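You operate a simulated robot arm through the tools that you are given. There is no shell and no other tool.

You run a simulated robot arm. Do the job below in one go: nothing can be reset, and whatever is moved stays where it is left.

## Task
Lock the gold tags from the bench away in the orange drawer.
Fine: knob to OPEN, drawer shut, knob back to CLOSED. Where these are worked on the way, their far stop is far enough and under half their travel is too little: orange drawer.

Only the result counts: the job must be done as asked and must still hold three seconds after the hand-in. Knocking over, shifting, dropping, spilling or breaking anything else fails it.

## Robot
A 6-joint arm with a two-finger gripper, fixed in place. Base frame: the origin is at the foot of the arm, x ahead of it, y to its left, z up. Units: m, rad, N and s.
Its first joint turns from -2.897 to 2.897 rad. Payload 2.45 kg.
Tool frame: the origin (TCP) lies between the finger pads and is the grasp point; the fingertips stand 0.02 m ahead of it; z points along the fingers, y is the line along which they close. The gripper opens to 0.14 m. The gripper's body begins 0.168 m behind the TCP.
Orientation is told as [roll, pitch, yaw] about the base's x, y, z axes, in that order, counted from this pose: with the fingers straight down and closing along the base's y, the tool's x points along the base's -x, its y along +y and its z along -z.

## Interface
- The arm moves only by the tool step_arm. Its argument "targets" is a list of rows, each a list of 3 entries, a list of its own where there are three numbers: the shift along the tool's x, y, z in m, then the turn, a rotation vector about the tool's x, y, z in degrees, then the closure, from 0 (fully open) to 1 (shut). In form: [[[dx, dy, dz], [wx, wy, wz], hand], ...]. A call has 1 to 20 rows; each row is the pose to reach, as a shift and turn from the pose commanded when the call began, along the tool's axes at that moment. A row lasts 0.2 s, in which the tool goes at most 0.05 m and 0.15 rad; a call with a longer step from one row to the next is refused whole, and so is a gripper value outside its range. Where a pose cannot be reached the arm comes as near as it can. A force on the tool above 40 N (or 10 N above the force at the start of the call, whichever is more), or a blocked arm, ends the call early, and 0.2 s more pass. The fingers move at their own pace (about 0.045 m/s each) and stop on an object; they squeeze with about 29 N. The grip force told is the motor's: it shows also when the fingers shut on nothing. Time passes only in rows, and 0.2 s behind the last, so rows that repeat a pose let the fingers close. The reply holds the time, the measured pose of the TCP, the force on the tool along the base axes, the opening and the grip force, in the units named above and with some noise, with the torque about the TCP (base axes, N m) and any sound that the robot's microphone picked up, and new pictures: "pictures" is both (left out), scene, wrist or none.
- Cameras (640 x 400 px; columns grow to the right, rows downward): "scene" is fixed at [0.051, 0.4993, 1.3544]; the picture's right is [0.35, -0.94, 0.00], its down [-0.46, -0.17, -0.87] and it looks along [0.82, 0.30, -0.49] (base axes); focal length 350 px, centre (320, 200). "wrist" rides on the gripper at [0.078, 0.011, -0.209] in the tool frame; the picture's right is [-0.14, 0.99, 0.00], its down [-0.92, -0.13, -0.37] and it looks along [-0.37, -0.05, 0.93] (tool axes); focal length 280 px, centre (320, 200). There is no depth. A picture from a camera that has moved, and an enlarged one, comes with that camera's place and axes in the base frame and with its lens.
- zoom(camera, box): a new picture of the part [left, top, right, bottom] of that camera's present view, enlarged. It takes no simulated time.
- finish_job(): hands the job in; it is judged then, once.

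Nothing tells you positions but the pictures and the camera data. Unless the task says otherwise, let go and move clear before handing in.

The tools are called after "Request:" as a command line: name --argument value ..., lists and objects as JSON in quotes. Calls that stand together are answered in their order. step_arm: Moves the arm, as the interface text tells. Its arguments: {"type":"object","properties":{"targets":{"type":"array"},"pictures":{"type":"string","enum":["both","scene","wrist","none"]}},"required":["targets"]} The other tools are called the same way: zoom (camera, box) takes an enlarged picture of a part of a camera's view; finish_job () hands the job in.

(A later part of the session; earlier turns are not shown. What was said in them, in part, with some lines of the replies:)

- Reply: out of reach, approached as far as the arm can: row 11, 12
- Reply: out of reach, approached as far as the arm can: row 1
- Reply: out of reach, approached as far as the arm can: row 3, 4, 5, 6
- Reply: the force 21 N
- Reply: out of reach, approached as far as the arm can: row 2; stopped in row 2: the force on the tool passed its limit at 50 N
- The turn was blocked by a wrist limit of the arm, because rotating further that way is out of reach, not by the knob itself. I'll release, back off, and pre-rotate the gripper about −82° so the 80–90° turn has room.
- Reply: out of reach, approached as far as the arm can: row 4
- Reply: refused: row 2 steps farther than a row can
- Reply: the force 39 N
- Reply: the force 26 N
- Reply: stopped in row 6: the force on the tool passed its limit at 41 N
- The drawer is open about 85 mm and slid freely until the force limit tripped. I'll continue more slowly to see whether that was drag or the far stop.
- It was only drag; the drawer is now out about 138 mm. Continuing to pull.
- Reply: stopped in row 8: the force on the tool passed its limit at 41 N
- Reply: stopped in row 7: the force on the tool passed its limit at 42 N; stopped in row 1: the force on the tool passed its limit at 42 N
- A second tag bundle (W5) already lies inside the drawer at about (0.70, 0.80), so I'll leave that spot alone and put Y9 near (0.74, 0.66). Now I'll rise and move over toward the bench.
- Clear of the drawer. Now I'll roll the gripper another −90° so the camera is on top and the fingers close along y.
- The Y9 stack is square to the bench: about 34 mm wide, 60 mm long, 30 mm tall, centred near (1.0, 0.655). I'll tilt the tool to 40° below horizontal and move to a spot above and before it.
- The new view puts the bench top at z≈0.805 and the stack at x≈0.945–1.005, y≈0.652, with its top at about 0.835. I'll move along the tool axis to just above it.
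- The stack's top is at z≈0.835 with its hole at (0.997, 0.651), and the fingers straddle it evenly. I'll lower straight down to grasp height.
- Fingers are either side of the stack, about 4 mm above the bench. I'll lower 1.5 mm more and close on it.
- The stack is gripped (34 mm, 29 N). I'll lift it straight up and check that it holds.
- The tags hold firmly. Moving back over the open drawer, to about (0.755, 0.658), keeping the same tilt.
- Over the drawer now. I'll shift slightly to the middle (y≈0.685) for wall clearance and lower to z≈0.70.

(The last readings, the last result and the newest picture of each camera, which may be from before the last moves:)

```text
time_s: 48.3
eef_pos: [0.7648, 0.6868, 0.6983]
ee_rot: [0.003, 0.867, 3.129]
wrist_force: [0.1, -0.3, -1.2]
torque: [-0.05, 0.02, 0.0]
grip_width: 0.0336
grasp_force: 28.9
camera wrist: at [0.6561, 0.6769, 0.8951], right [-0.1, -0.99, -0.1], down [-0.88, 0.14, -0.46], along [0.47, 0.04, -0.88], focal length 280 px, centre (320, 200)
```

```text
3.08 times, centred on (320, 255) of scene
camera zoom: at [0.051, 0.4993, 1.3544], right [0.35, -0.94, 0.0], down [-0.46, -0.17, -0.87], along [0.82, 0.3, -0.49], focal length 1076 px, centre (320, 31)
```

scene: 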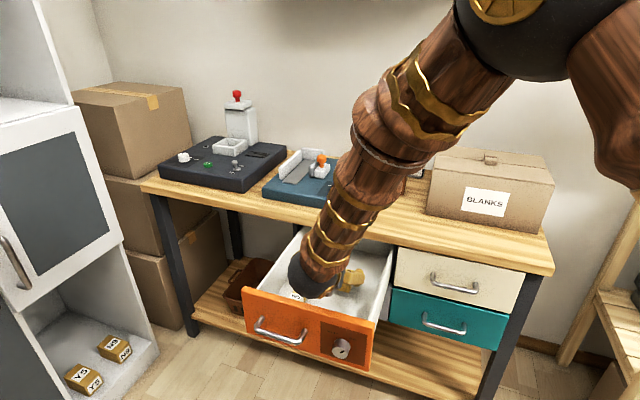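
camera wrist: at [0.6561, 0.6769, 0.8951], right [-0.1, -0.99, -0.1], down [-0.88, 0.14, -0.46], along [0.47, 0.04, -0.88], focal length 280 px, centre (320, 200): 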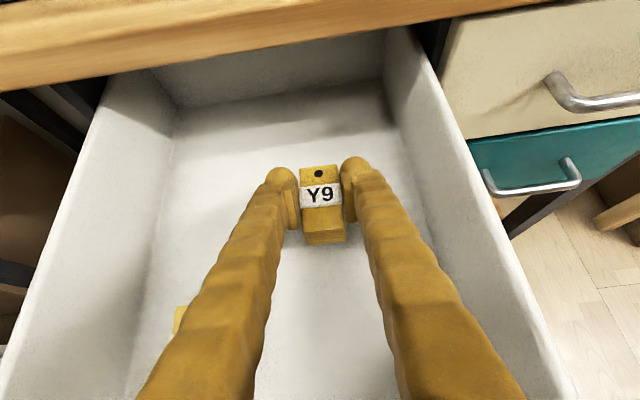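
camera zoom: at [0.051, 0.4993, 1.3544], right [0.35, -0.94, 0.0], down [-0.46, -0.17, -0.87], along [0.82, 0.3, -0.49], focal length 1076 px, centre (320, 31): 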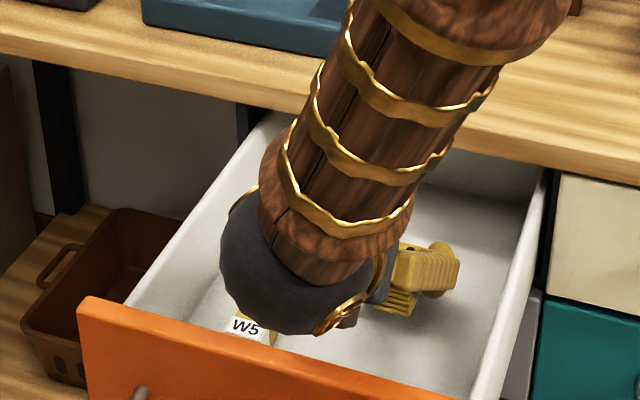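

Request:
step_arm --targets '[[[-0.0076, 0, 0.0065], [0, 0, 0], 0.9], [[-0.0152, 0, 0.013], [0, 0, 0], 0.9], [[-0.0206, 0, 0.0175], [0, 0, 0], 0.9], [[-0.0206, 0, 0.0175], [0, 0, 0], 0.9]]'

Request:
zoom --camera "wrist" --box '[240, 130, 400, 250]'

```text
time_s: 49.3
eef_pos: [0.7667, 0.6874, 0.6742]
ee_rot: [0.0, 0.867, 3.126]
wrist_force: [0.9, -4.9, 21.3]
torque: [0.09, 0.12, -0.03]
grip_width: 0.0335
grasp_force: 28.7
camera wrist: at [0.6566, 0.6773, 0.87], right [-0.1, -0.99, -0.11], down [-0.87, 0.14, -0.46], along [0.47, 0.04, -0.88], focal length 280 px, centre (320, 200)
```

scene: 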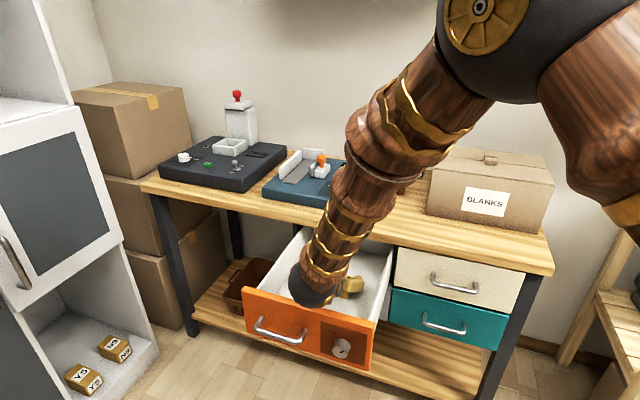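
wrist: 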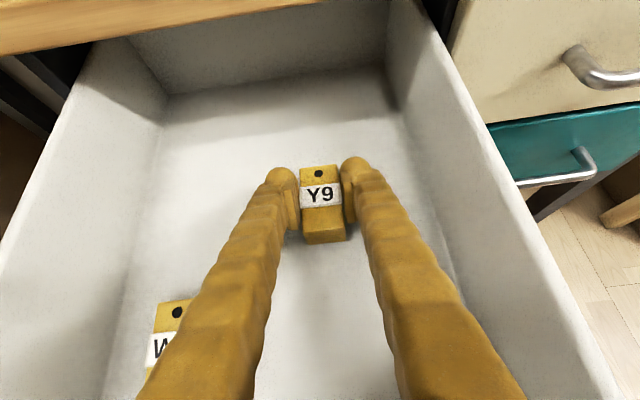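

```text
3.33 times, centred on (320, 190) of wrist
camera zoom: at [0.6566, 0.6773, 0.87], right [-0.1, -0.99, -0.11], down [-0.87, 0.14, -0.46], along [0.47, 0.04, -0.88], focal length 935 px, centre (320, 233)
```

zoom: 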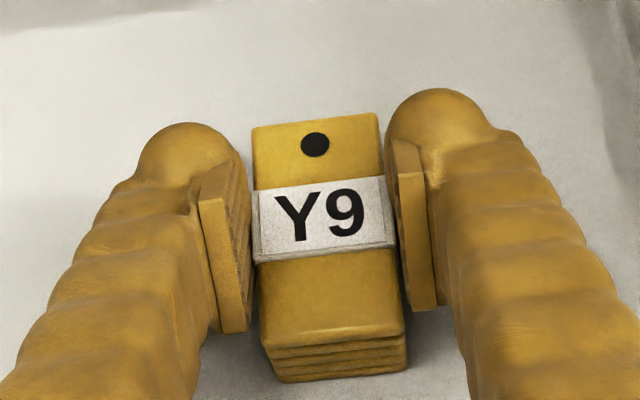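

The stack has touched the drawer floor (21 N upward, almost no torque). I'll ease up about 3 mm of command, open the fingers, and check that it's free.

Request:
step_arm --targets '[[[0.0021, 0, -0.0018], [0, 0, 0], 0.9], [[0.0021, 0, -0.0018], [0, 0, 0], 0.75], [[0.0021, 0, -0.0018], [0, 0, 0], 0.6], [[0.0021, 0, -0.0018], [0, 0, 0], 0.6], [[0.0021, 0, -0.0018], [0, 0, 0], 0.6]]'

Request:
zoom --camera "wrist" --box '[240, 130, 400, 250]'

```text
time_s: 50.5
eef_pos: [0.7653, 0.6869, 0.6737]
ee_rot: [0.004, 0.866, 3.127]
wrist_force: [-0.7, 0.6, -0.5]
torque: [0.02, 0.01, 0.0]
grip_width: 0.0559
grasp_force: 0.0
camera wrist: at [0.6563, 0.6773, 0.8713], right [-0.1, -0.99, -0.1], down [-0.88, 0.14, -0.46], along [0.47, 0.04, -0.88], focal length 280 px, centre (320, 200)
```

scene: 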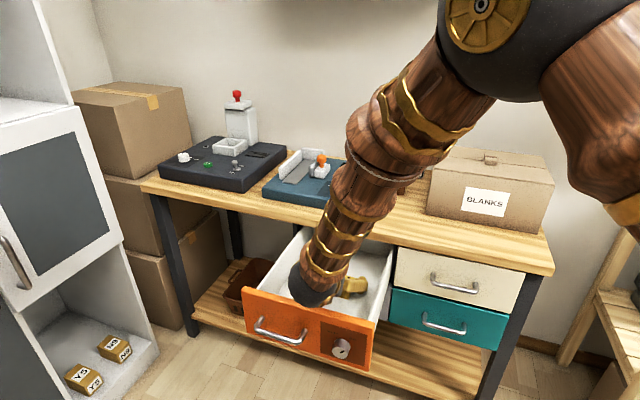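
wrist: 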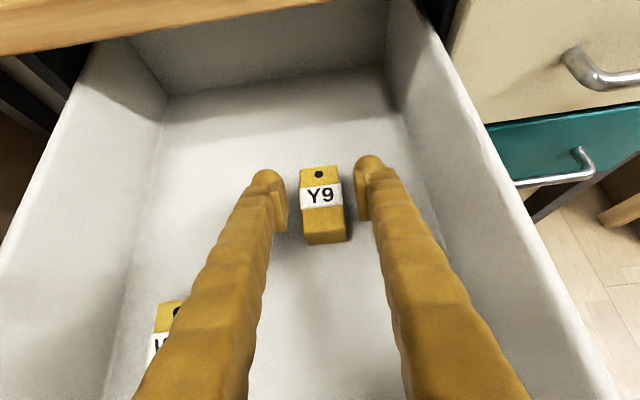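

```text
3.33 times, centred on (320, 190) of wrist
camera zoom: at [0.6563, 0.6773, 0.8713], right [-0.1, -0.99, -0.1], down [-0.88, 0.14, -0.46], along [0.47, 0.04, -0.88], focal length 935 px, centre (320, 233)
```

zoom: 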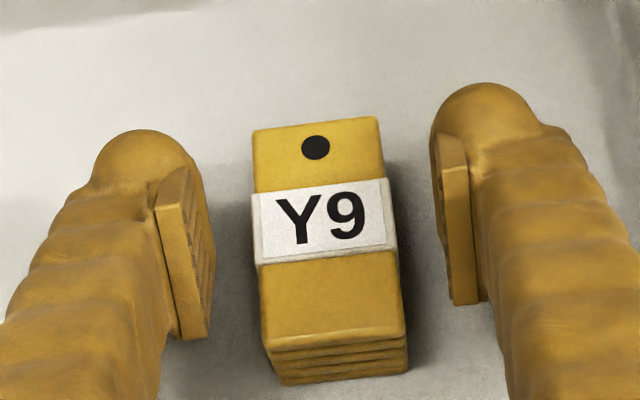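

Y9 lies flat in the drawer and is free of the fingers. I'll lift straight up out of the drawer.

Request:
step_arm --targets '[[[0.0172, 0, -0.0147], [0, 0, 0], 0.6], [[0.0344, 0, -0.0293], [0, 0, 0], 0.6], [[0.0602, 0, -0.0513], [0, 0, 0], 0.6], [[0.086, 0, -0.0734], [0, 0, 0], 0.6], [[0.1147, 0, -0.0978], [0, 0, 0], 0.6], [[0.1433, 0, -0.1222], [0, 0, 0], 0.6], [[0.172, 0, -0.1467], [0, 0, 0], 0.6]]'

Request:
zoom --camera "wrist" --box '[120, 150, 480, 400]'

```text
time_s: 52.1
eef_pos: [0.7656, 0.6878, 0.9015]
ee_rot: [0.003, 0.866, 3.131]
wrist_force: [0.5, 0.3, -0.1]
torque: [0.02, -0.04, -0.02]
grip_width: 0.0559
grasp_force: 0.1
camera wrist: at [0.6567, 0.6781, 1.0974], right [-0.1, -0.99, -0.1], down [-0.88, 0.14, -0.46], along [0.47, 0.04, -0.88], focal length 280 px, centre (320, 200)
```

scene: 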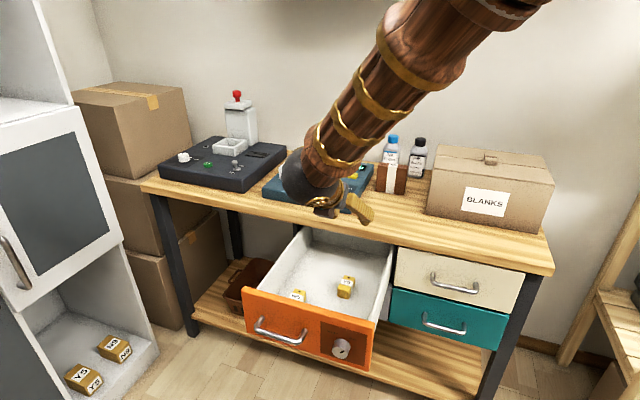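
wrist: 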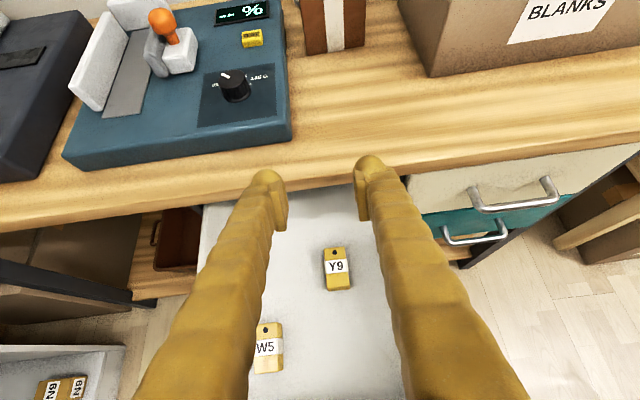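

```text
1.60 times, centred on (300, 275) of wrist
camera zoom: at [0.6567, 0.6781, 1.0974], right [-0.1, -0.99, -0.1], down [-0.88, 0.14, -0.46], along [0.47, 0.04, -0.88], focal length 449 px, centre (352, 80)
```

zoom: 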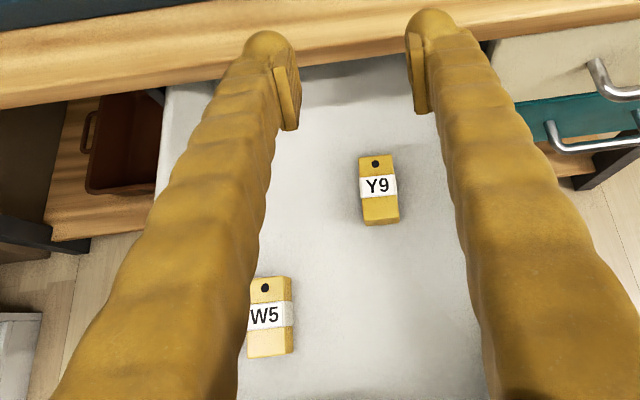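

Y9 sits upright next to W5, undisturbed. Now I'll retreat in front of the drawer, levelling the tool to push it shut.

Request:
step_arm --targets '[[[-0.0256, -0.0043, -0.03], [0, 5, 0], 0.8], [[-0.0511, -0.0087, -0.06], [0, 10, 0], 1], [[-0.0767, -0.013, -0.09], [0, 15, 0], 1], [[-0.1022, -0.0174, -0.12], [0, 20, 0], 1], [[-0.1278, -0.0217, -0.15], [0, 25, 0], 1], [[-0.1533, -0.026, -0.18], [0, 30, 0], 1], [[-0.1789, -0.0304, -0.21], [0, 35, 0], 1], [[-0.2044, -0.0347, -0.24], [0, 40, 0], 1], [[-0.2044, -0.0347, -0.24], [0, 40, 0], 1]]'

```text
time_s: 54.1
eef_pos: [0.4512, 0.727, 0.9009]
ee_rot: [0.167, 1.565, -2.987]
wrist_force: [0.8, -0.4, -1.0]
torque: [-0.01, -0.01, 0.04]
grip_width: 0.0002
grasp_force: 28.7
camera wrist: at [0.2416, 0.7185, 0.9812], right [-0.01, -0.99, -0.14], down [-0.37, 0.13, -0.92], along [0.93, 0.04, -0.37], focal length 280 px, centre (320, 200)
```

scene: 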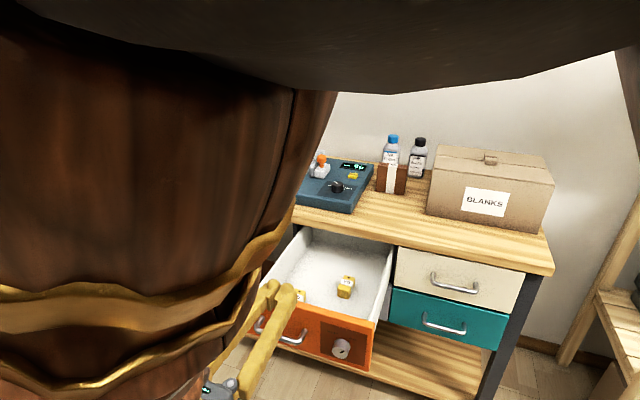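
wrist: 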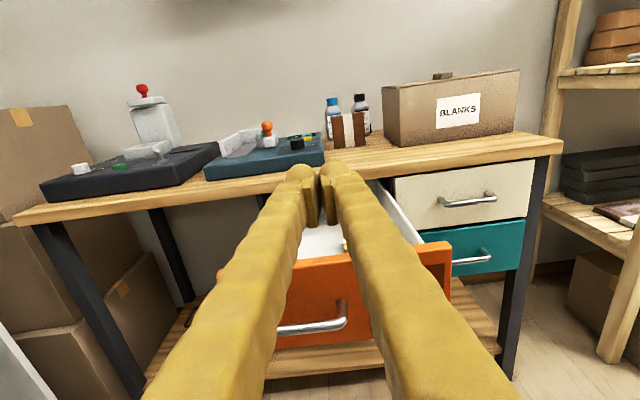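

Levelled in front of the drawer. Lowering to just under handle height (z≈0.65) at y≈0.727.

Request:
step_arm --targets '[[[-0.042, 0, 0], [0, 0, 0], 1], [[-0.084, 0, 0], [0, 0, 0], 1], [[-0.126, 0, 0], [0, 0, 0], 1], [[-0.168, 0, 0], [0, 0, 0], 1], [[-0.21, 0, 0], [0, 0, 0], 1], [[-0.251, 0, 0], [0, 0, 0], 1], [[-0.251, 0, 0], [0, 0, 0], 1]]'

Request:
zoom --camera "wrist" --box '[200, 100, 440, 250]'

```text
time_s: 55.7
eef_pos: [0.45, 0.7251, 0.6495]
ee_rot: [0.132, 1.565, -3.026]
wrist_force: [0.5, 0.0, -0.7]
torque: [0.01, 0.04, 0.0]
grip_width: 0.0
grasp_force: 29.2
camera wrist: at [0.2397, 0.7173, 0.7302], right [-0.02, -0.99, -0.14], down [-0.37, 0.13, -0.92], along [0.93, 0.04, -0.37], focal length 280 px, centre (320, 200)
```

scene: 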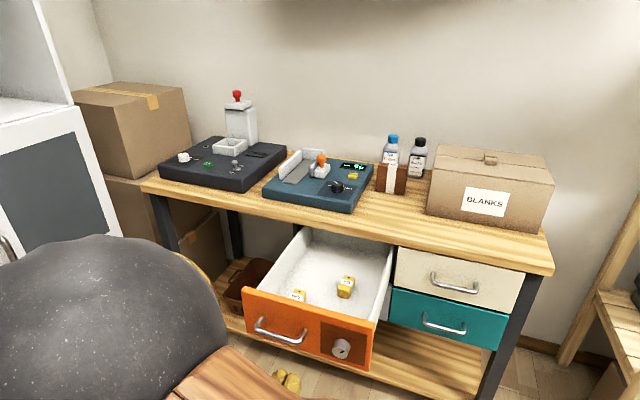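
wrist: 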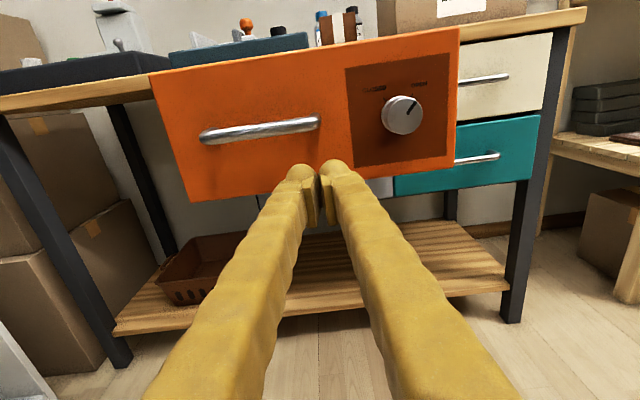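

```text
2.67 times, centred on (320, 175) of wrist
camera zoom: at [0.2397, 0.7173, 0.7302], right [-0.02, -0.99, -0.14], down [-0.37, 0.13, -0.92], along [0.93, 0.04, -0.37], focal length 748 px, centre (320, 267)
```

zoom: 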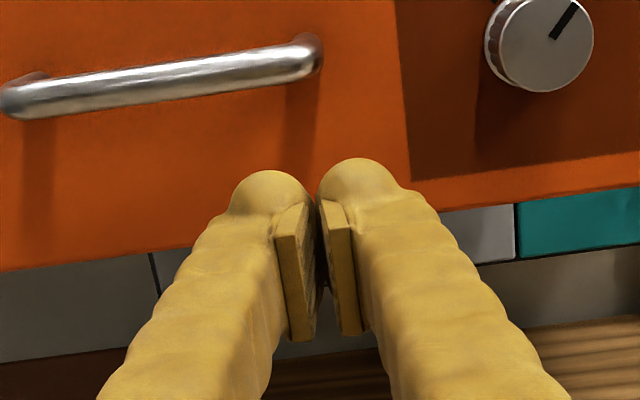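

The closed fingertips are lined up below the handle's right end, on bare drawer front. I'll push the drawer in slowly.

Request:
step_arm --targets '[[[0, 0, 0.04], [0, 0, 0], 1], [[0, 0, 0.075], [0, 0, 0], 1], [[0, 0, 0.085], [0, 0, 0], 1], [[0, 0, 0.095], [0, 0, 0], 1], [[0, 0, 0.105], [0, 0, 0], 1], [[0, 0, 0.115], [0, 0, 0], 1], [[0, 0, 0.125], [0, 0, 0], 1], [[0, 0, 0.135], [0, 0, 0], 1], [[0, 0, 0.145], [0, 0, 0], 1], [[0, 0, 0.155], [0, 0, 0], 1], [[0, 0, 0.165], [0, 0, 0], 1], [[0, 0, 0.175], [0, 0, 0], 1], [[0, 0, 0.185], [0, 0, 0], 1]]'

```text
time_s: 58.5
eef_pos: [0.6348, 0.7235, 0.6481]
ee_rot: [0.124, 1.564, -3.033]
wrist_force: [-0.1, 0.1, 0.1]
torque: [0.01, 0.01, -0.03]
grip_width: 0.0
grasp_force: 29.5
camera wrist: at [0.4254, 0.715, 0.7294], right [-0.02, -0.99, -0.14], down [-0.37, 0.13, -0.92], along [0.93, 0.04, -0.37], focal length 280 px, centre (320, 200)
```

scene: 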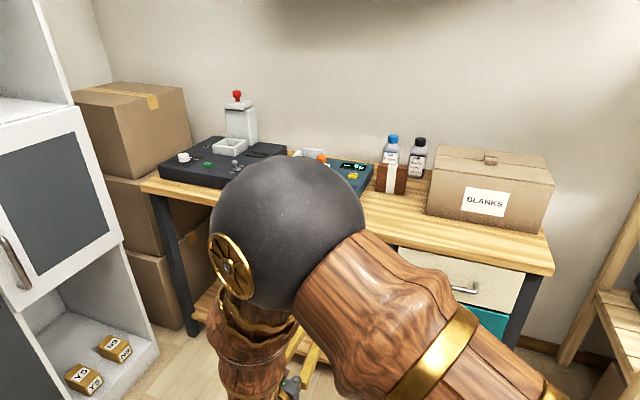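
wrist: 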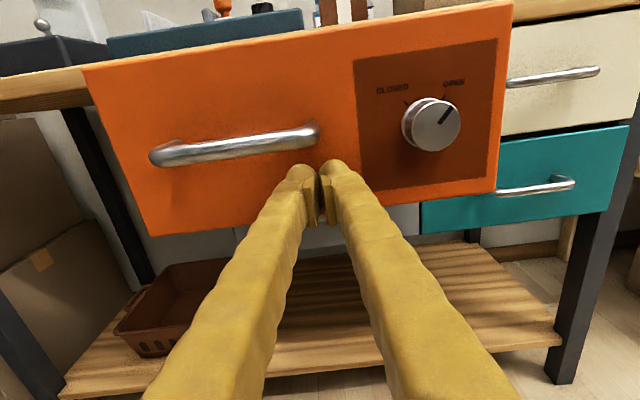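

The drawer is sliding in smoothly. Continuing the push until it shuts.

Request:
step_arm --targets '[[[0, 0, 0.011], [0, 0, 0], 1], [[0, 0, 0.022], [0, 0, 0], 1], [[0, 0, 0.033], [0, 0, 0], 1], [[0, 0, 0.044], [0, 0, 0], 1], [[0, 0, 0.055], [0, 0, 0], 1], [[0, 0, 0.066], [0, 0, 0], 1], [[0, 0, 0.077], [0, 0, 0], 1], [[0, 0, 0.088], [0, 0, 0], 1], [[0, 0, 0.099], [0, 0, 0], 1], [[0, 0, 0.11], [0, 0, 0], 1], [[0, 0, 0.121], [0, 0, 0], 1], [[0, 0, 0.132], [0, 0, 0], 1], [[0, 0, 0.143], [0, 0, 0], 1], [[0, 0, 0.154], [0, 0, 0], 1], [[0, 0, 0.165], [0, 0, 0], 1], [[0, 0, 0.176], [0, 0, 0], 1], [[0, 0, 0.187], [0, 0, 0], 1], [[0, 0, 0.195], [0, 0, 0], 1]]'

```text
time_s: 62.3
eef_pos: [0.8303, 0.7202, 0.6473]
ee_rot: [0.202, 1.563, -2.955]
wrist_force: [-0.7, 1.0, -0.9]
torque: [0.04, -0.01, -0.05]
grip_width: 0.0002
grasp_force: 29.3
camera wrist: at [0.6201, 0.7125, 0.7279], right [-0.02, -0.99, -0.14], down [-0.37, 0.13, -0.92], along [0.93, 0.04, -0.37], focal length 280 px, centre (320, 200)
```

scene: 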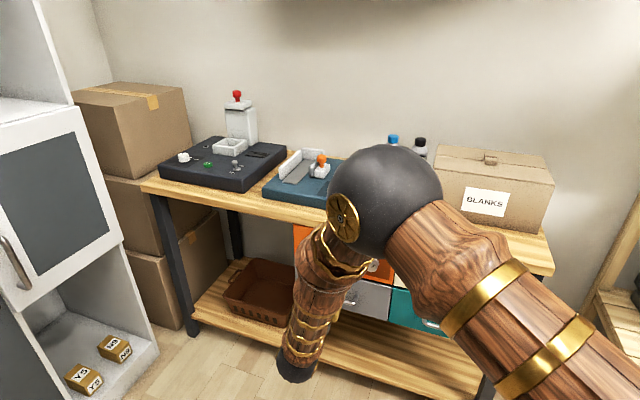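
wrist: 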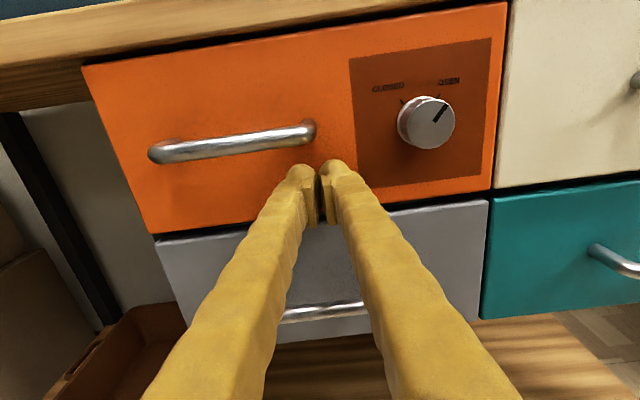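

Nearly shut. I'll finish with small steps until I feel the closed stop.

Request:
step_arm --targets '[[[0, 0, 0.004], [0, 0, 0], 1], [[0, 0, 0.008], [0, 0, 0], 1], [[0, 0, 0.012], [0, 0, 0], 1], [[0, 0, 0.016], [0, 0, 0], 1], [[0, 0, 0.02], [0, 0, 0], 1], [[0, 0, 0.024], [0, 0, 0], 1]]'

Request:
zoom --camera "wrist" --box '[60, 0, 540, 300]'

```text
time_s: 62.9
eef_pos: [0.8354, 0.7203, 0.648]
ee_rot: [0.47, 1.564, -2.684]
wrist_force: [-10.2, -2.5, 2.9]
torque: [-0.05, -0.09, 0.02]
grip_width: 0.0
grasp_force: 29.0
stopped in row 2: the force on the tool passed its limit at 55 N (the readings are from after the stop); the commanded pose is now the measured one
camera wrist: at [0.625, 0.7123, 0.7278], right [-0.01, -0.99, -0.13], down [-0.37, 0.13, -0.92], along [0.93, 0.04, -0.37], focal length 280 px, centre (320, 200)
```

scene: 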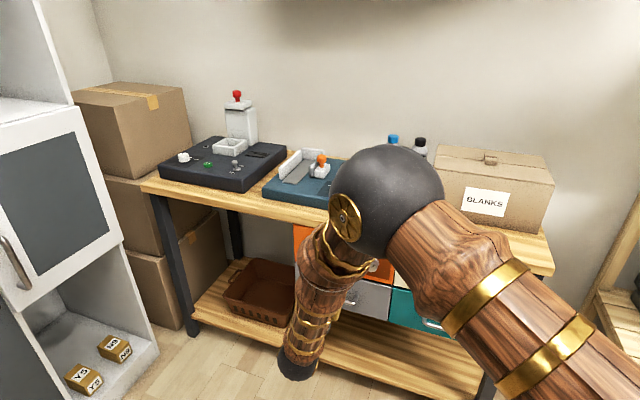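
wrist: 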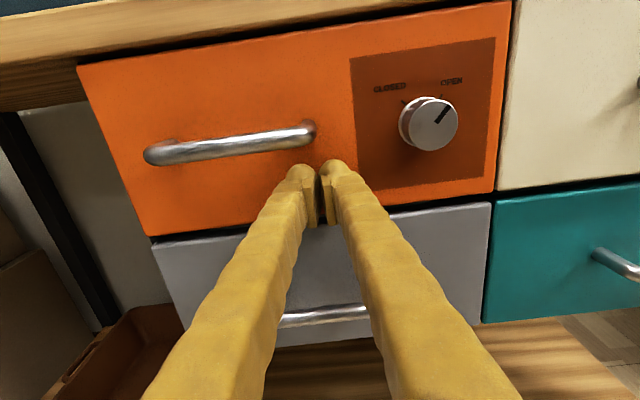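

```text
1.33 times, centred on (300, 150) of wrist
camera zoom: at [0.625, 0.7123, 0.7278], right [-0.01, -0.99, -0.13], down [-0.37, 0.13, -0.92], along [0.93, 0.04, -0.37], focal length 374 px, centre (347, 267)
```

zoom: 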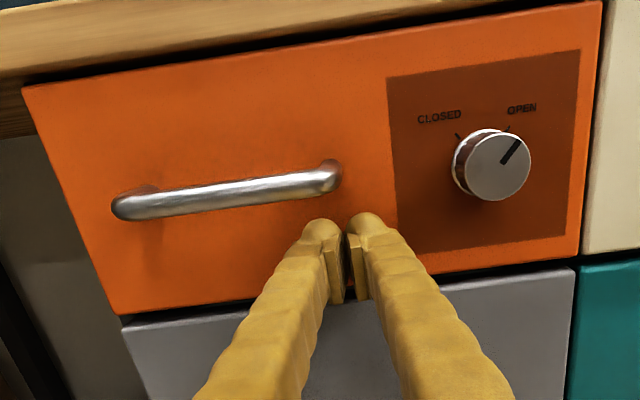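

Request:
step_arm --targets '[[[0, 0, 0.003], [0, 0, 0], 1], [[0, 0, 0.006], [0, 0, 0], 1], [[0, 0, 0.009], [0, 0, 0], 1]]' --pictures "none"

Request:
zoom --camera "wrist" --box '[400, 0, 560, 230]'

Request:
zoom --camera "scene" --box '[270, 210, 430, 310]'

```text
time_s: 63.2
eef_pos: [0.8355, 0.7202, 0.6477]
ee_rot: [0.645, 1.565, -2.51]
wrist_force: [-10.8, -3.1, 3.3]
torque: [-0.05, -0.08, 0.04]
grip_width: 0.0002
grasp_force: 29.6
stopped in row 1: the force on the tool passed its limit at 53 N (the readings are from after the stop); the commanded pose is now the measured one
```

```text
1.74 times, centred on (480, 115) of wrist
camera zoom: at [0.6249, 0.7124, 0.7277], right [-0.01, -0.99, -0.13], down [-0.37, 0.13, -0.92], along [0.93, 0.04, -0.37], focal length 488 px, centre (42, 348)
```

zoom: 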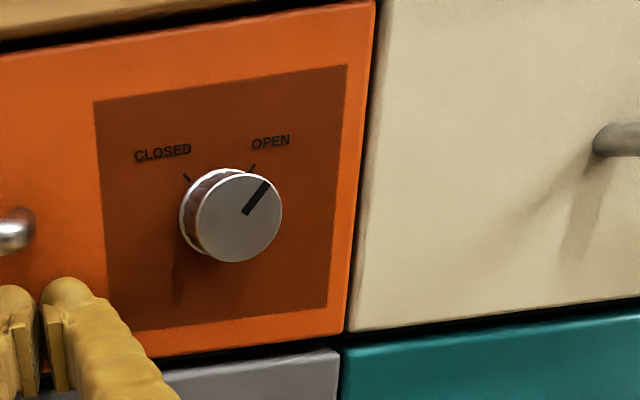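

```text
4.00 times, centred on (350, 260) of scene
camera zoom: at [0.051, 0.4993, 1.3544], right [0.35, -0.94, 0.0], down [-0.46, -0.17, -0.87], along [0.82, 0.3, -0.49], focal length 1398 px, centre (200, -40)
```

zoom: 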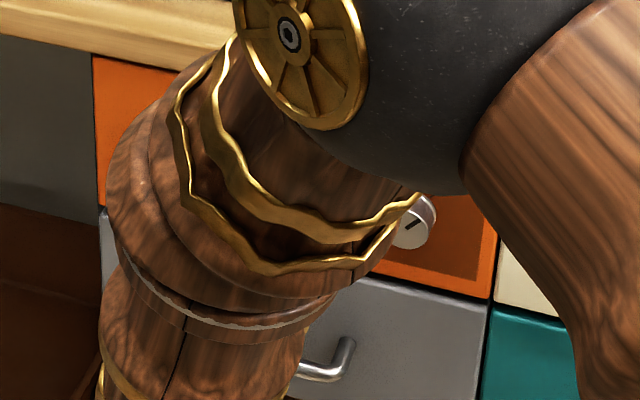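

The drawer is shut against its stop and flush with its neighbours. I'll back off and move in front of the knob, reopening the fingers.

Request:
step_arm --targets '[[[0, 0, -0.03], [0, 0, 0], 1], [[0, 0, -0.0635], [0.76, 0, 0], 0.8], [[0.0146, 0.029, -0.0635], [0.76, 0, 0], 0.55], [[0.0292, 0.058, -0.0635], [0.76, 0, 0], 0.55], [[0.0438, 0.0872, -0.0635], [0.76, 0, 0], 0.55], [[0.0438, 0.0872, -0.0635], [0.76, 0, 0], 0.55]]'

```text
time_s: 64.7
eef_pos: [0.7703, 0.6352, 0.6913]
ee_rot: [0.528, 1.564, -2.612]
wrist_force: [-0.3, 0.0, -1.1]
torque: [-0.03, -0.02, 0.04]
grip_width: 0.0631
grasp_force: 0.2
camera wrist: at [0.5602, 0.6238, 0.7717], right [0.0, -0.99, -0.13], down [-0.37, 0.13, -0.92], along [0.93, 0.05, -0.37], focal length 280 px, centre (320, 200)
```

scene: 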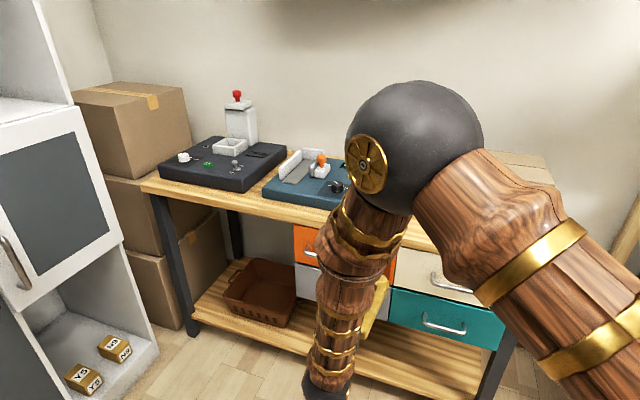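
wrist: 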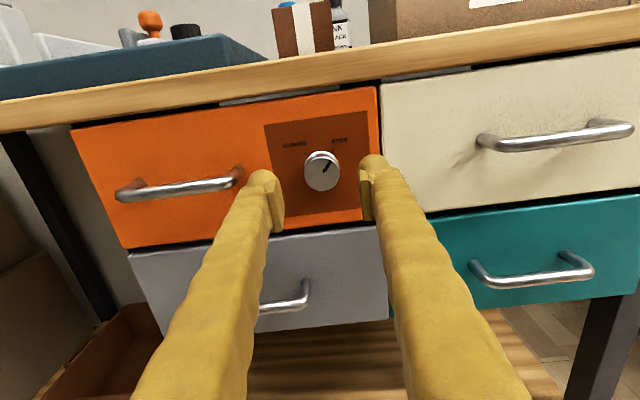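

Request:
zoom --camera "wrist" --box '[60, 60, 500, 260]'

Request:
zoom --camera "wrist" --box '[330, 60, 440, 240]'

Request:
zoom --camera "wrist" --box '[280, 130, 360, 200]'

```text
1.45 times, centred on (280, 160) of wrist
camera zoom: at [0.5602, 0.6238, 0.7717], right [0.0, -0.99, -0.13], down [-0.37, 0.13, -0.92], along [0.93, 0.05, -0.37], focal length 408 px, centre (378, 258)
```

zoom: 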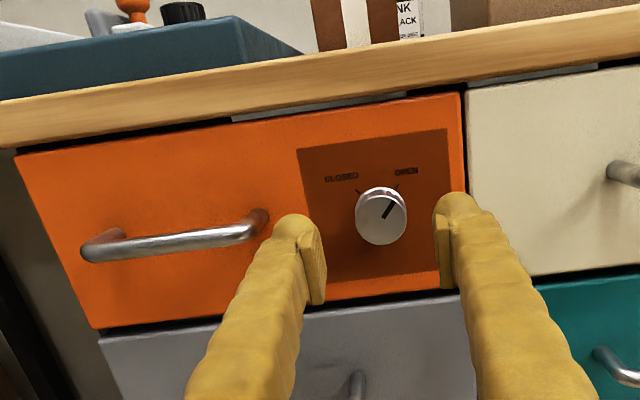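

```text
2.22 times, centred on (385, 150) of wrist
camera zoom: at [0.5602, 0.6238, 0.7717], right [0.0, -0.99, -0.13], down [-0.37, 0.13, -0.92], along [0.93, 0.05, -0.37], focal length 623 px, centre (176, 311)
```

zoom: 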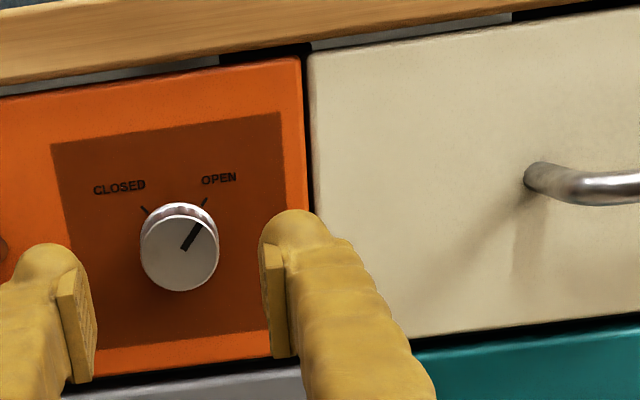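

```text
5.71 times, centred on (320, 165) of wrist
camera zoom: at [0.5602, 0.6238, 0.7717], right [0.0, -0.99, -0.13], down [-0.37, 0.13, -0.92], along [0.93, 0.05, -0.37], focal length 1602 px, centre (320, 400)
```

zoom: 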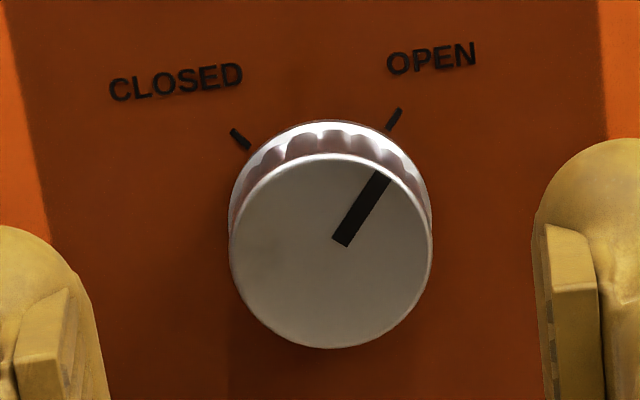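

Drawer is flush and the knob still at OPEN. I'll pre-rotate the gripper +85° so that turning back −80° stays within the proven range.

Request:
step_arm --targets '[[[-0.0008, 0.0022, 0], [0, 0, 7.7], 0.55], [[-0.0008, 0.0022, 0], [0, 0, 15.4], 0.55], [[-0.0008, 0.0022, 0], [0, 0, 23.1], 0.55], [[-0.0008, 0.0022, 0], [0, 0, 30.8], 0.55], [[-0.0008, 0.0022, 0], [0, 0, 38.5], 0.55], [[-0.0008, 0.0022, 0], [0, 0, 46.2], 0.55], [[-0.0008, 0.0022, 0], [0, 0, 53.9], 0.55], [[-0.0008, 0.0022, 0], [0, 0, 61.6], 0.55], [[-0.0008, 0.0022, 0], [0, 0, 69.3], 0.55], [[-0.0008, 0.0022, 0], [0, 0, 77], 0.55], [[-0.0008, 0.0022, 0], [0, 0, 85], 0.55], [[-0.0008, 0.0022, 0], [0, 0, 85], 0.55]]'

Request:
zoom --camera "wrist" --box '[240, 100, 400, 220]'

```text
time_s: 67.2
eef_pos: [0.7698, 0.6321, 0.6905]
ee_rot: [-1.566, 0.087, 1.57]
wrist_force: [0.0, 0.5, 0.3]
torque: [0.0, 0.0, 0.0]
grip_width: 0.063
grasp_force: 0.1
camera wrist: at [0.5602, 0.5529, 0.6891], right [-0.01, 0.05, -1.0], down [-0.37, 0.93, 0.05], along [0.93, 0.37, 0.01], focal length 280 px, centre (320, 200)
```

scene: 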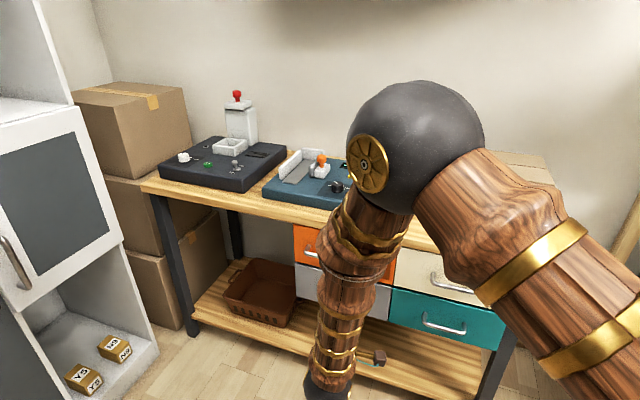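
wrist: 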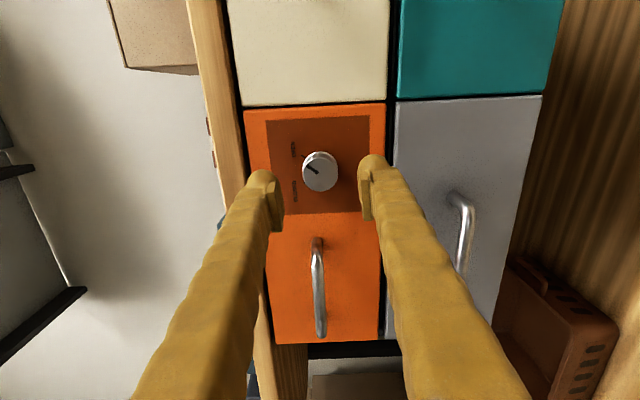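

```text
3.33 times, centred on (320, 160) of wrist
camera zoom: at [0.5602, 0.5529, 0.6891], right [-0.01, 0.05, -1.0], down [-0.37, 0.93, 0.05], along [0.93, 0.37, 0.01], focal length 935 px, centre (320, 333)
```

zoom: 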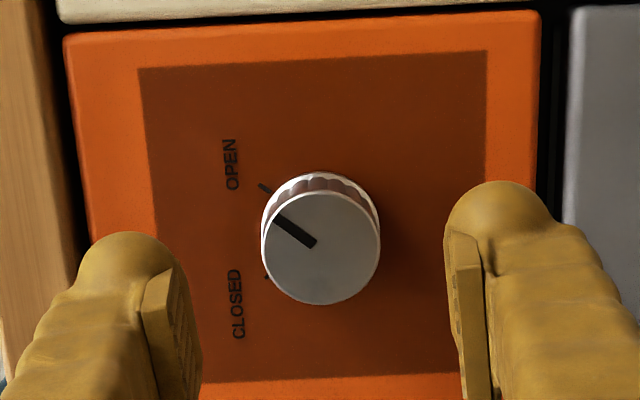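

Request:
step_arm --targets '[[[-0.001, -0.0002, 0.031], [0, 0, 0], 0.55], [[-0.001, -0.0002, 0.062], [0, 0, 0], 0.55], [[-0.001, -0.0002, 0.062], [0, 0, 0], 0.55], [[-0.001, -0.0002, 0.062], [0, 0, 0], 0.7], [[-0.001, -0.0002, 0.062], [0, 0, 0], 0.85], [[-0.001, -0.0002, 0.062], [0, 0, 0], 0.85], [[-0.001, -0.0002, 0.062], [0, 0, 0], 0.85]]'

Request:
zoom --camera "wrist" --box '[220, 120, 420, 245]'

```text
time_s: 68.8
eef_pos: [0.8325, 0.6329, 0.6898]
ee_rot: [-1.566, 0.09, 1.57]
wrist_force: [1.1, -0.3, -1.8]
torque: [0.03, 0.01, 0.0]
grip_width: 0.0346
grasp_force: 45.1
camera wrist: at [0.6224, 0.5535, 0.6888], right [-0.01, 0.05, -1.0], down [-0.37, 0.93, 0.05], along [0.93, 0.37, 0.01], focal length 280 px, centre (320, 200)
```

scene: 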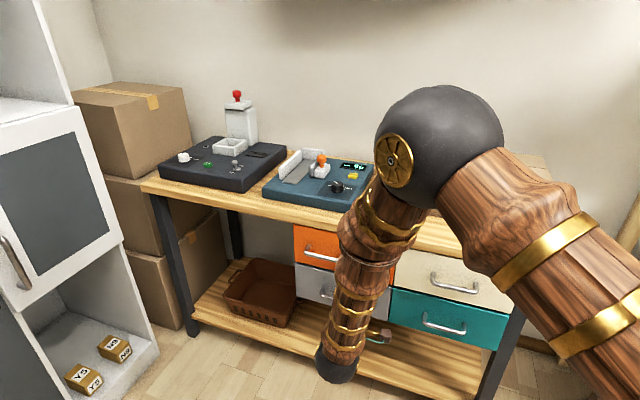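
wrist: 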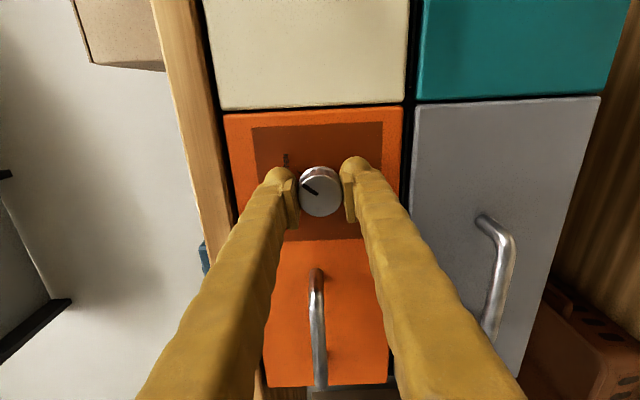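

```text
3.20 times, centred on (320, 182) of wrist
camera zoom: at [0.6224, 0.5535, 0.6888], right [-0.01, 0.05, -1.0], down [-0.37, 0.93, 0.05], along [0.93, 0.37, 0.01], focal length 897 px, centre (320, 256)
```

zoom: 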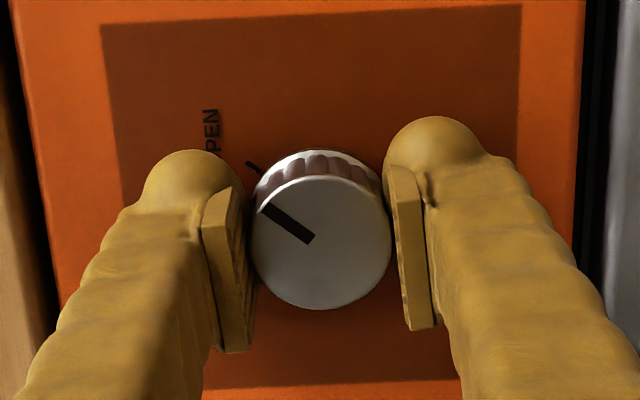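

The knob is gripped with balanced forces. Turning it back toward CLOSED, −70° first.

Request:
step_arm --targets '[[[0, 0, 0], [0, 0, -6], 0.85], [[0, 0, 0], [0, 0, -12], 0.85], [[0, 0, 0], [0, 0, -18], 0.85], [[0, 0, 0], [0, 0, -24], 0.85], [[0, 0, 0], [0, 0, -30], 0.85], [[0, 0, 0], [0, 0, -36], 0.85], [[0, 0, 0], [0, 0, -42], 0.85], [[0, 0, 0], [0, 0, -48], 0.85], [[0, 0, 0], [0, 0, -54], 0.85], [[0, 0, 0], [0, 0, -60], 0.85], [[0, 0, 0], [0, 0, -65], 0.85], [[0, 0, 0], [0, 0, -70], 0.85]]'

Request:
zoom --camera "wrist" --box '[220, 120, 420, 245]'

```text
time_s: 71.5
eef_pos: [0.8318, 0.6315, 0.692]
ee_rot: [-1.548, 1.314, 1.591]
wrist_force: [-3.3, -15.2, 1.2]
torque: [-0.05, -0.07, -0.11]
grip_width: 0.0343
grasp_force: 44.5
camera wrist: at [0.623, 0.6023, 0.7656], right [0.0, -0.92, -0.38], down [-0.37, 0.36, -0.86], along [0.93, 0.14, -0.35], focal length 280 px, centre (320, 200)
```

scene: 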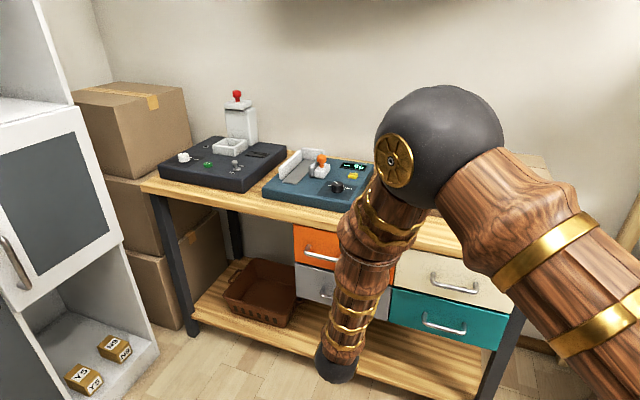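
wrist: 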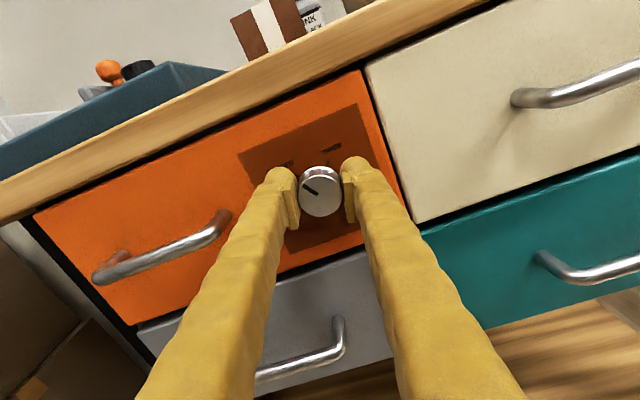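

```text
3.20 times, centred on (320, 182) of wrist
camera zoom: at [0.623, 0.6023, 0.7656], right [0.0, -0.92, -0.38], down [-0.37, 0.36, -0.86], along [0.93, 0.14, -0.35], focal length 897 px, centre (320, 256)
```

zoom: 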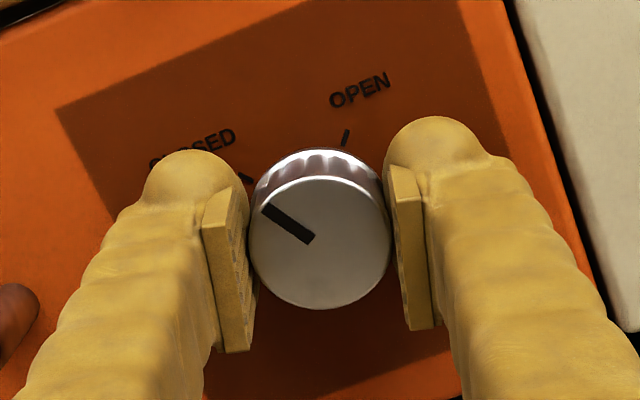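

70° turned, with the pointer nearly at the CLOSED tick. Finishing the last few degrees in small steps until the stop is felt.

Request:
step_arm --targets '[[[0.0002, 0.0006, 0], [0, 0, -3], 0.85], [[0.0002, 0.0006, 0], [0, 0, -6], 0.85], [[0.0002, 0.0006, 0], [0, 0, -9], 0.85], [[0.0002, 0.0006, 0], [0, 0, -12], 0.85]]'

Request:
zoom --camera "wrist" --box '[220, 120, 420, 245]'

```text
time_s: 72.5
eef_pos: [0.8325, 0.6329, 0.6908]
ee_rot: [-1.466, 1.522, 1.673]
wrist_force: [8.9, -0.2, -1.7]
torque: [0.83, 0.0, -0.06]
grip_width: 0.0345
grasp_force: 45.3
camera wrist: at [0.6228, 0.6178, 0.7705], right [0.0, -0.98, -0.19], down [-0.37, 0.17, -0.91], along [0.93, 0.07, -0.37], focal length 280 px, centre (320, 200)
```

scene: 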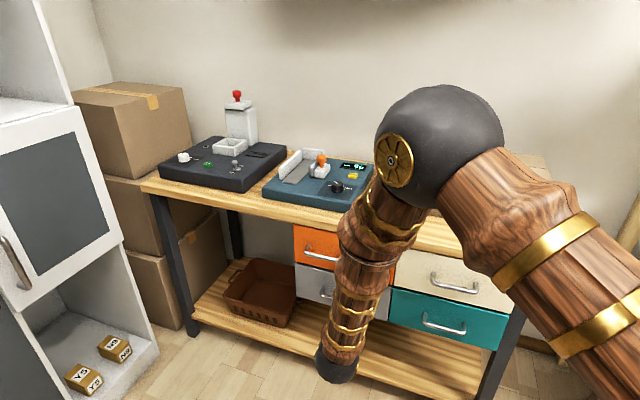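
wrist: 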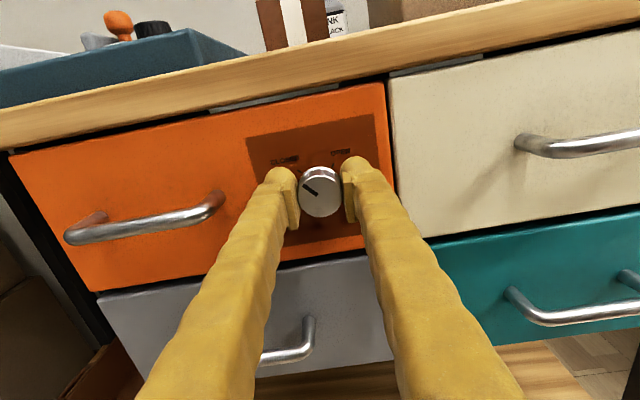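

```text
3.20 times, centred on (320, 182) of wrist
camera zoom: at [0.6228, 0.6178, 0.7705], right [0.0, -0.98, -0.19], down [-0.37, 0.17, -0.91], along [0.93, 0.07, -0.37], focal length 897 px, centre (320, 256)
```

zoom: 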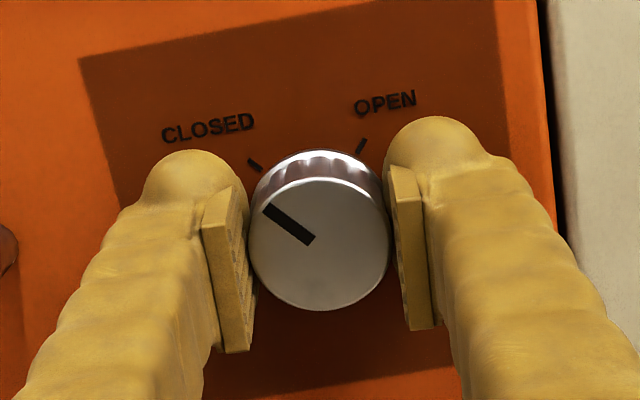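

The torque shows +0.83 N·m, the same as at the OPEN stop, so the knob is at its CLOSED stop. I'll release and back off to inspect.

Request:
step_arm --targets '[[[0, 0, 0], [0, 0, 0], 0.55], [[0, 0, 0], [0, 0, 0], 0.55], [[0, 0, 0], [0, 0, 0], 0.55], [[0, 0, -0.03], [0, 0, 0], 0.55], [[0, 0, -0.065], [0, 0, 0], 0.55], [[0, 0, -0.1], [0, 0, 0], 0.55]]'

Request:
zoom --camera "wrist" --box '[280, 110, 360, 170]'

Request:
zoom --camera "wrist" --box '[60, 40, 500, 260]'

```text
time_s: 73.8
eef_pos: [0.7319, 0.6323, 0.6905]
ee_rot: [-1.45, 1.522, 1.691]
wrist_force: [1.6, 0.1, -0.3]
torque: [-0.02, 0.04, -0.01]
grip_width: 0.0629
grasp_force: 0.0
camera wrist: at [0.5225, 0.617, 0.7713], right [0.0, -0.98, -0.19], down [-0.37, 0.17, -0.91], along [0.93, 0.07, -0.37], focal length 280 px, centre (320, 200)
```

scene: 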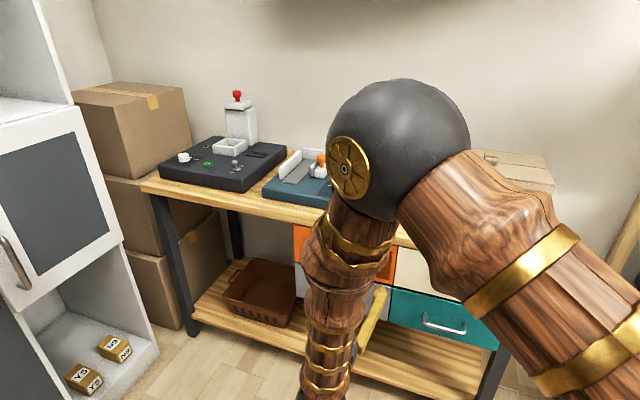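
wrist: 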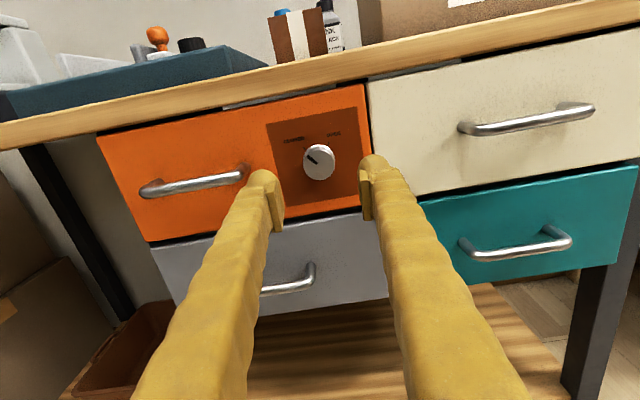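

```text
6.67 times, centred on (320, 140) of wrist
camera zoom: at [0.5225, 0.617, 0.7713], right [0.0, -0.98, -0.19], down [-0.37, 0.17, -0.91], along [0.93, 0.07, -0.37], focal length 1869 px, centre (320, 600)
```

zoom: 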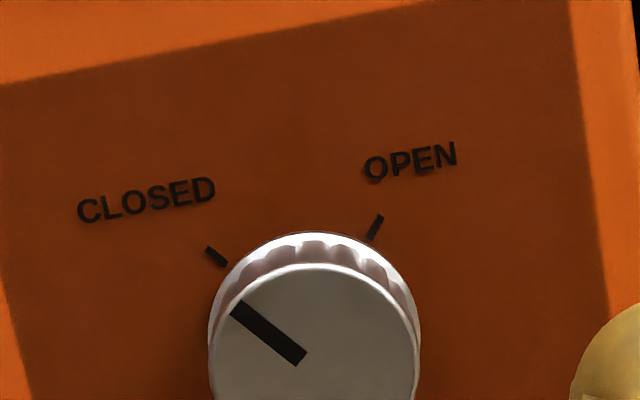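

```text
1.45 times, centred on (280, 150) of wrist
camera zoom: at [0.5225, 0.617, 0.7713], right [0.0, -0.98, -0.19], down [-0.37, 0.17, -0.91], along [0.93, 0.07, -0.37], focal length 408 px, centre (378, 273)
```

zoom: 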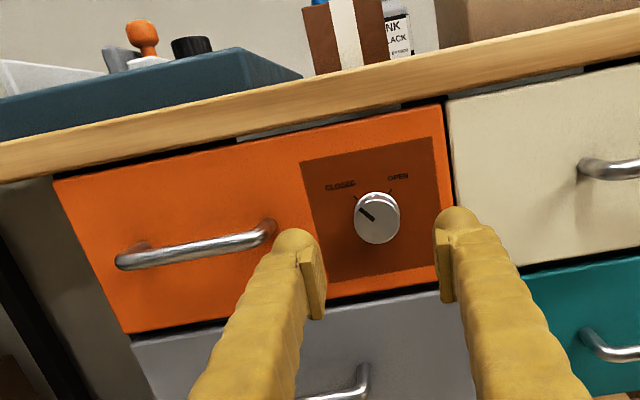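

The pointer lines up with the CLOSED tick and the drawer is flush. I'll move the arm clear, up and back, so the scene camera can confirm everything.

Request:
step_arm --targets '[[[0, 0, -0.03], [0, 0, 0], 0.5], [[0.03, 0, -0.05], [0, 0, 0], 0.5], [[0.07, 0, -0.06], [0, -8, 0], 0.5], [[0.11, 0, -0.07], [0, -16, 0], 0.5], [[0.15, 0, -0.08], [0, -24, 0], 0.5], [[0.19, 0, -0.09], [0, -32, 0], 0.5], [[0.23, 0, -0.1], [0, -40, 0], 0.5], [[0.27, 0, -0.11], [0, -48, 0], 0.5], [[0.31, 0, -0.12], [0, -56, 0], 0.5], [[0.35, 0, -0.12], [0, -64, 0], 0.5], [[0.38, 0, -0.12], [0, -72, 0], 0.5], [[0.38, 0, -0.12], [0, -80, 0], 0.5], [[0.38, 0, -0.12], [0, -80, 0], 0.5]]'

Request:
zoom --camera "scene" --box '[280, 210, 440, 310]'

Request:
zoom --camera "scene" --box '[352, 240, 400, 270]'

```text
time_s: 76.7
eef_pos: [0.6154, 0.6138, 1.0716]
ee_rot: [-0.05, 0.166, 3.131]
wrist_force: [0.3, 0.2, 0.0]
torque: [-0.02, 0.0, -0.02]
grip_width: 0.07
grasp_force: 0.1
camera wrist: at [0.6555, 0.5921, 1.2909], right [-0.14, -0.99, -0.07], down [-0.97, 0.12, 0.22], along [-0.2, 0.1, -0.97], focal length 280 px, centre (320, 200)
```

scene: 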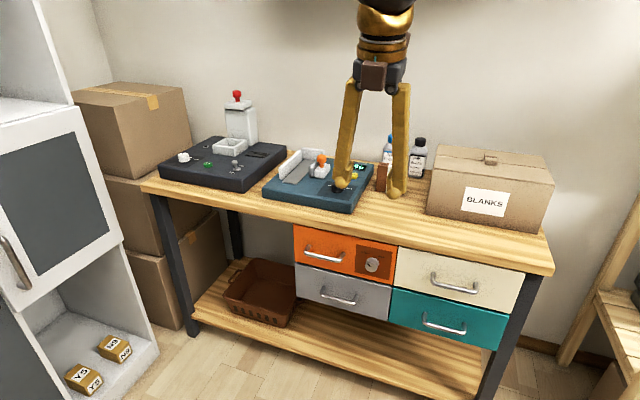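
wrist: 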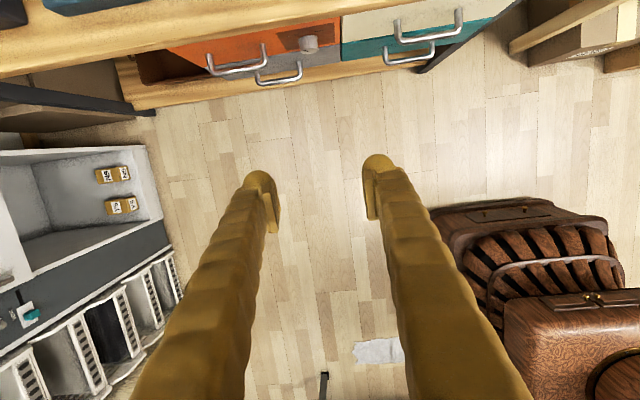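

```text
4.00 times, centred on (360, 260) of scene
camera zoom: at [0.051, 0.4993, 1.3544], right [0.35, -0.94, 0.0], down [-0.46, -0.17, -0.87], along [0.82, 0.3, -0.49], focal length 1398 px, centre (160, -40)
```

zoom: 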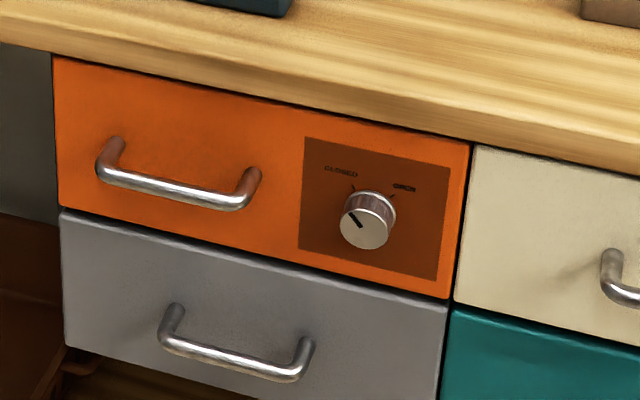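

```text
13.33 times, centred on (376, 255) of scene
camera zoom: at [0.051, 0.4993, 1.3544], right [0.35, -0.94, 0.0], down [-0.46, -0.17, -0.87], along [0.82, 0.3, -0.49], focal length 4661 px, centre (-427, -533)
```

zoom: 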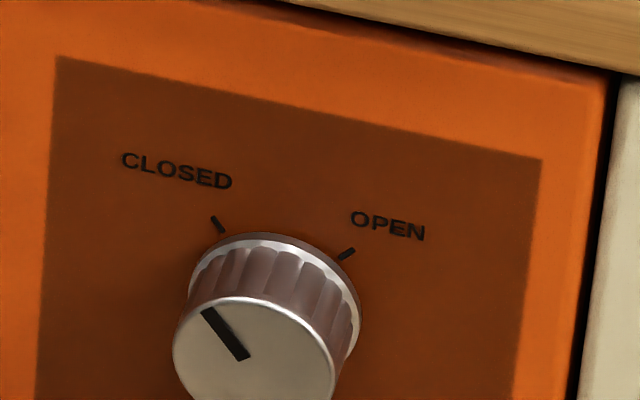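

The final scene zoom matches the starting view: drawer flush, knob at CLOSED. The Y9 tags are inside, the other bench items look undisturbed, and the arm is clear, so I'm handing the job in.

Request:
finish_job

```text
The job is handed in.
```

The gold tags (the Y9 bundle) are locked in the orange drawer: the drawer is pushed fully shut and its knob is back at CLOSED. The tool gave no verdict when I handed the job in, so I'm going by the final pictures, where the drawer front and knob look just as they did at the start.

- **Steps:** I turned the knob to its OPEN stop and pulled the drawer out 0.30 m to its far stop. I then set Y9 flat on the drawer floor, pushed the drawer shut until it stopped, and turned the knob back to its CLOSED stop.
- **Other items:** A W5 tag bundle was already in the drawer. It looked undisturbed before I pushed the drawer shut, though it moved with the drawer. Everything else on the bench looks untouched.
- **Lock:** I did not pull on the drawer afterwards to test that it is locked. I'm relying on the knob having reached its CLOSED stop and lining up with the mark.

The arm let go and was clear of the bench before I handed in.
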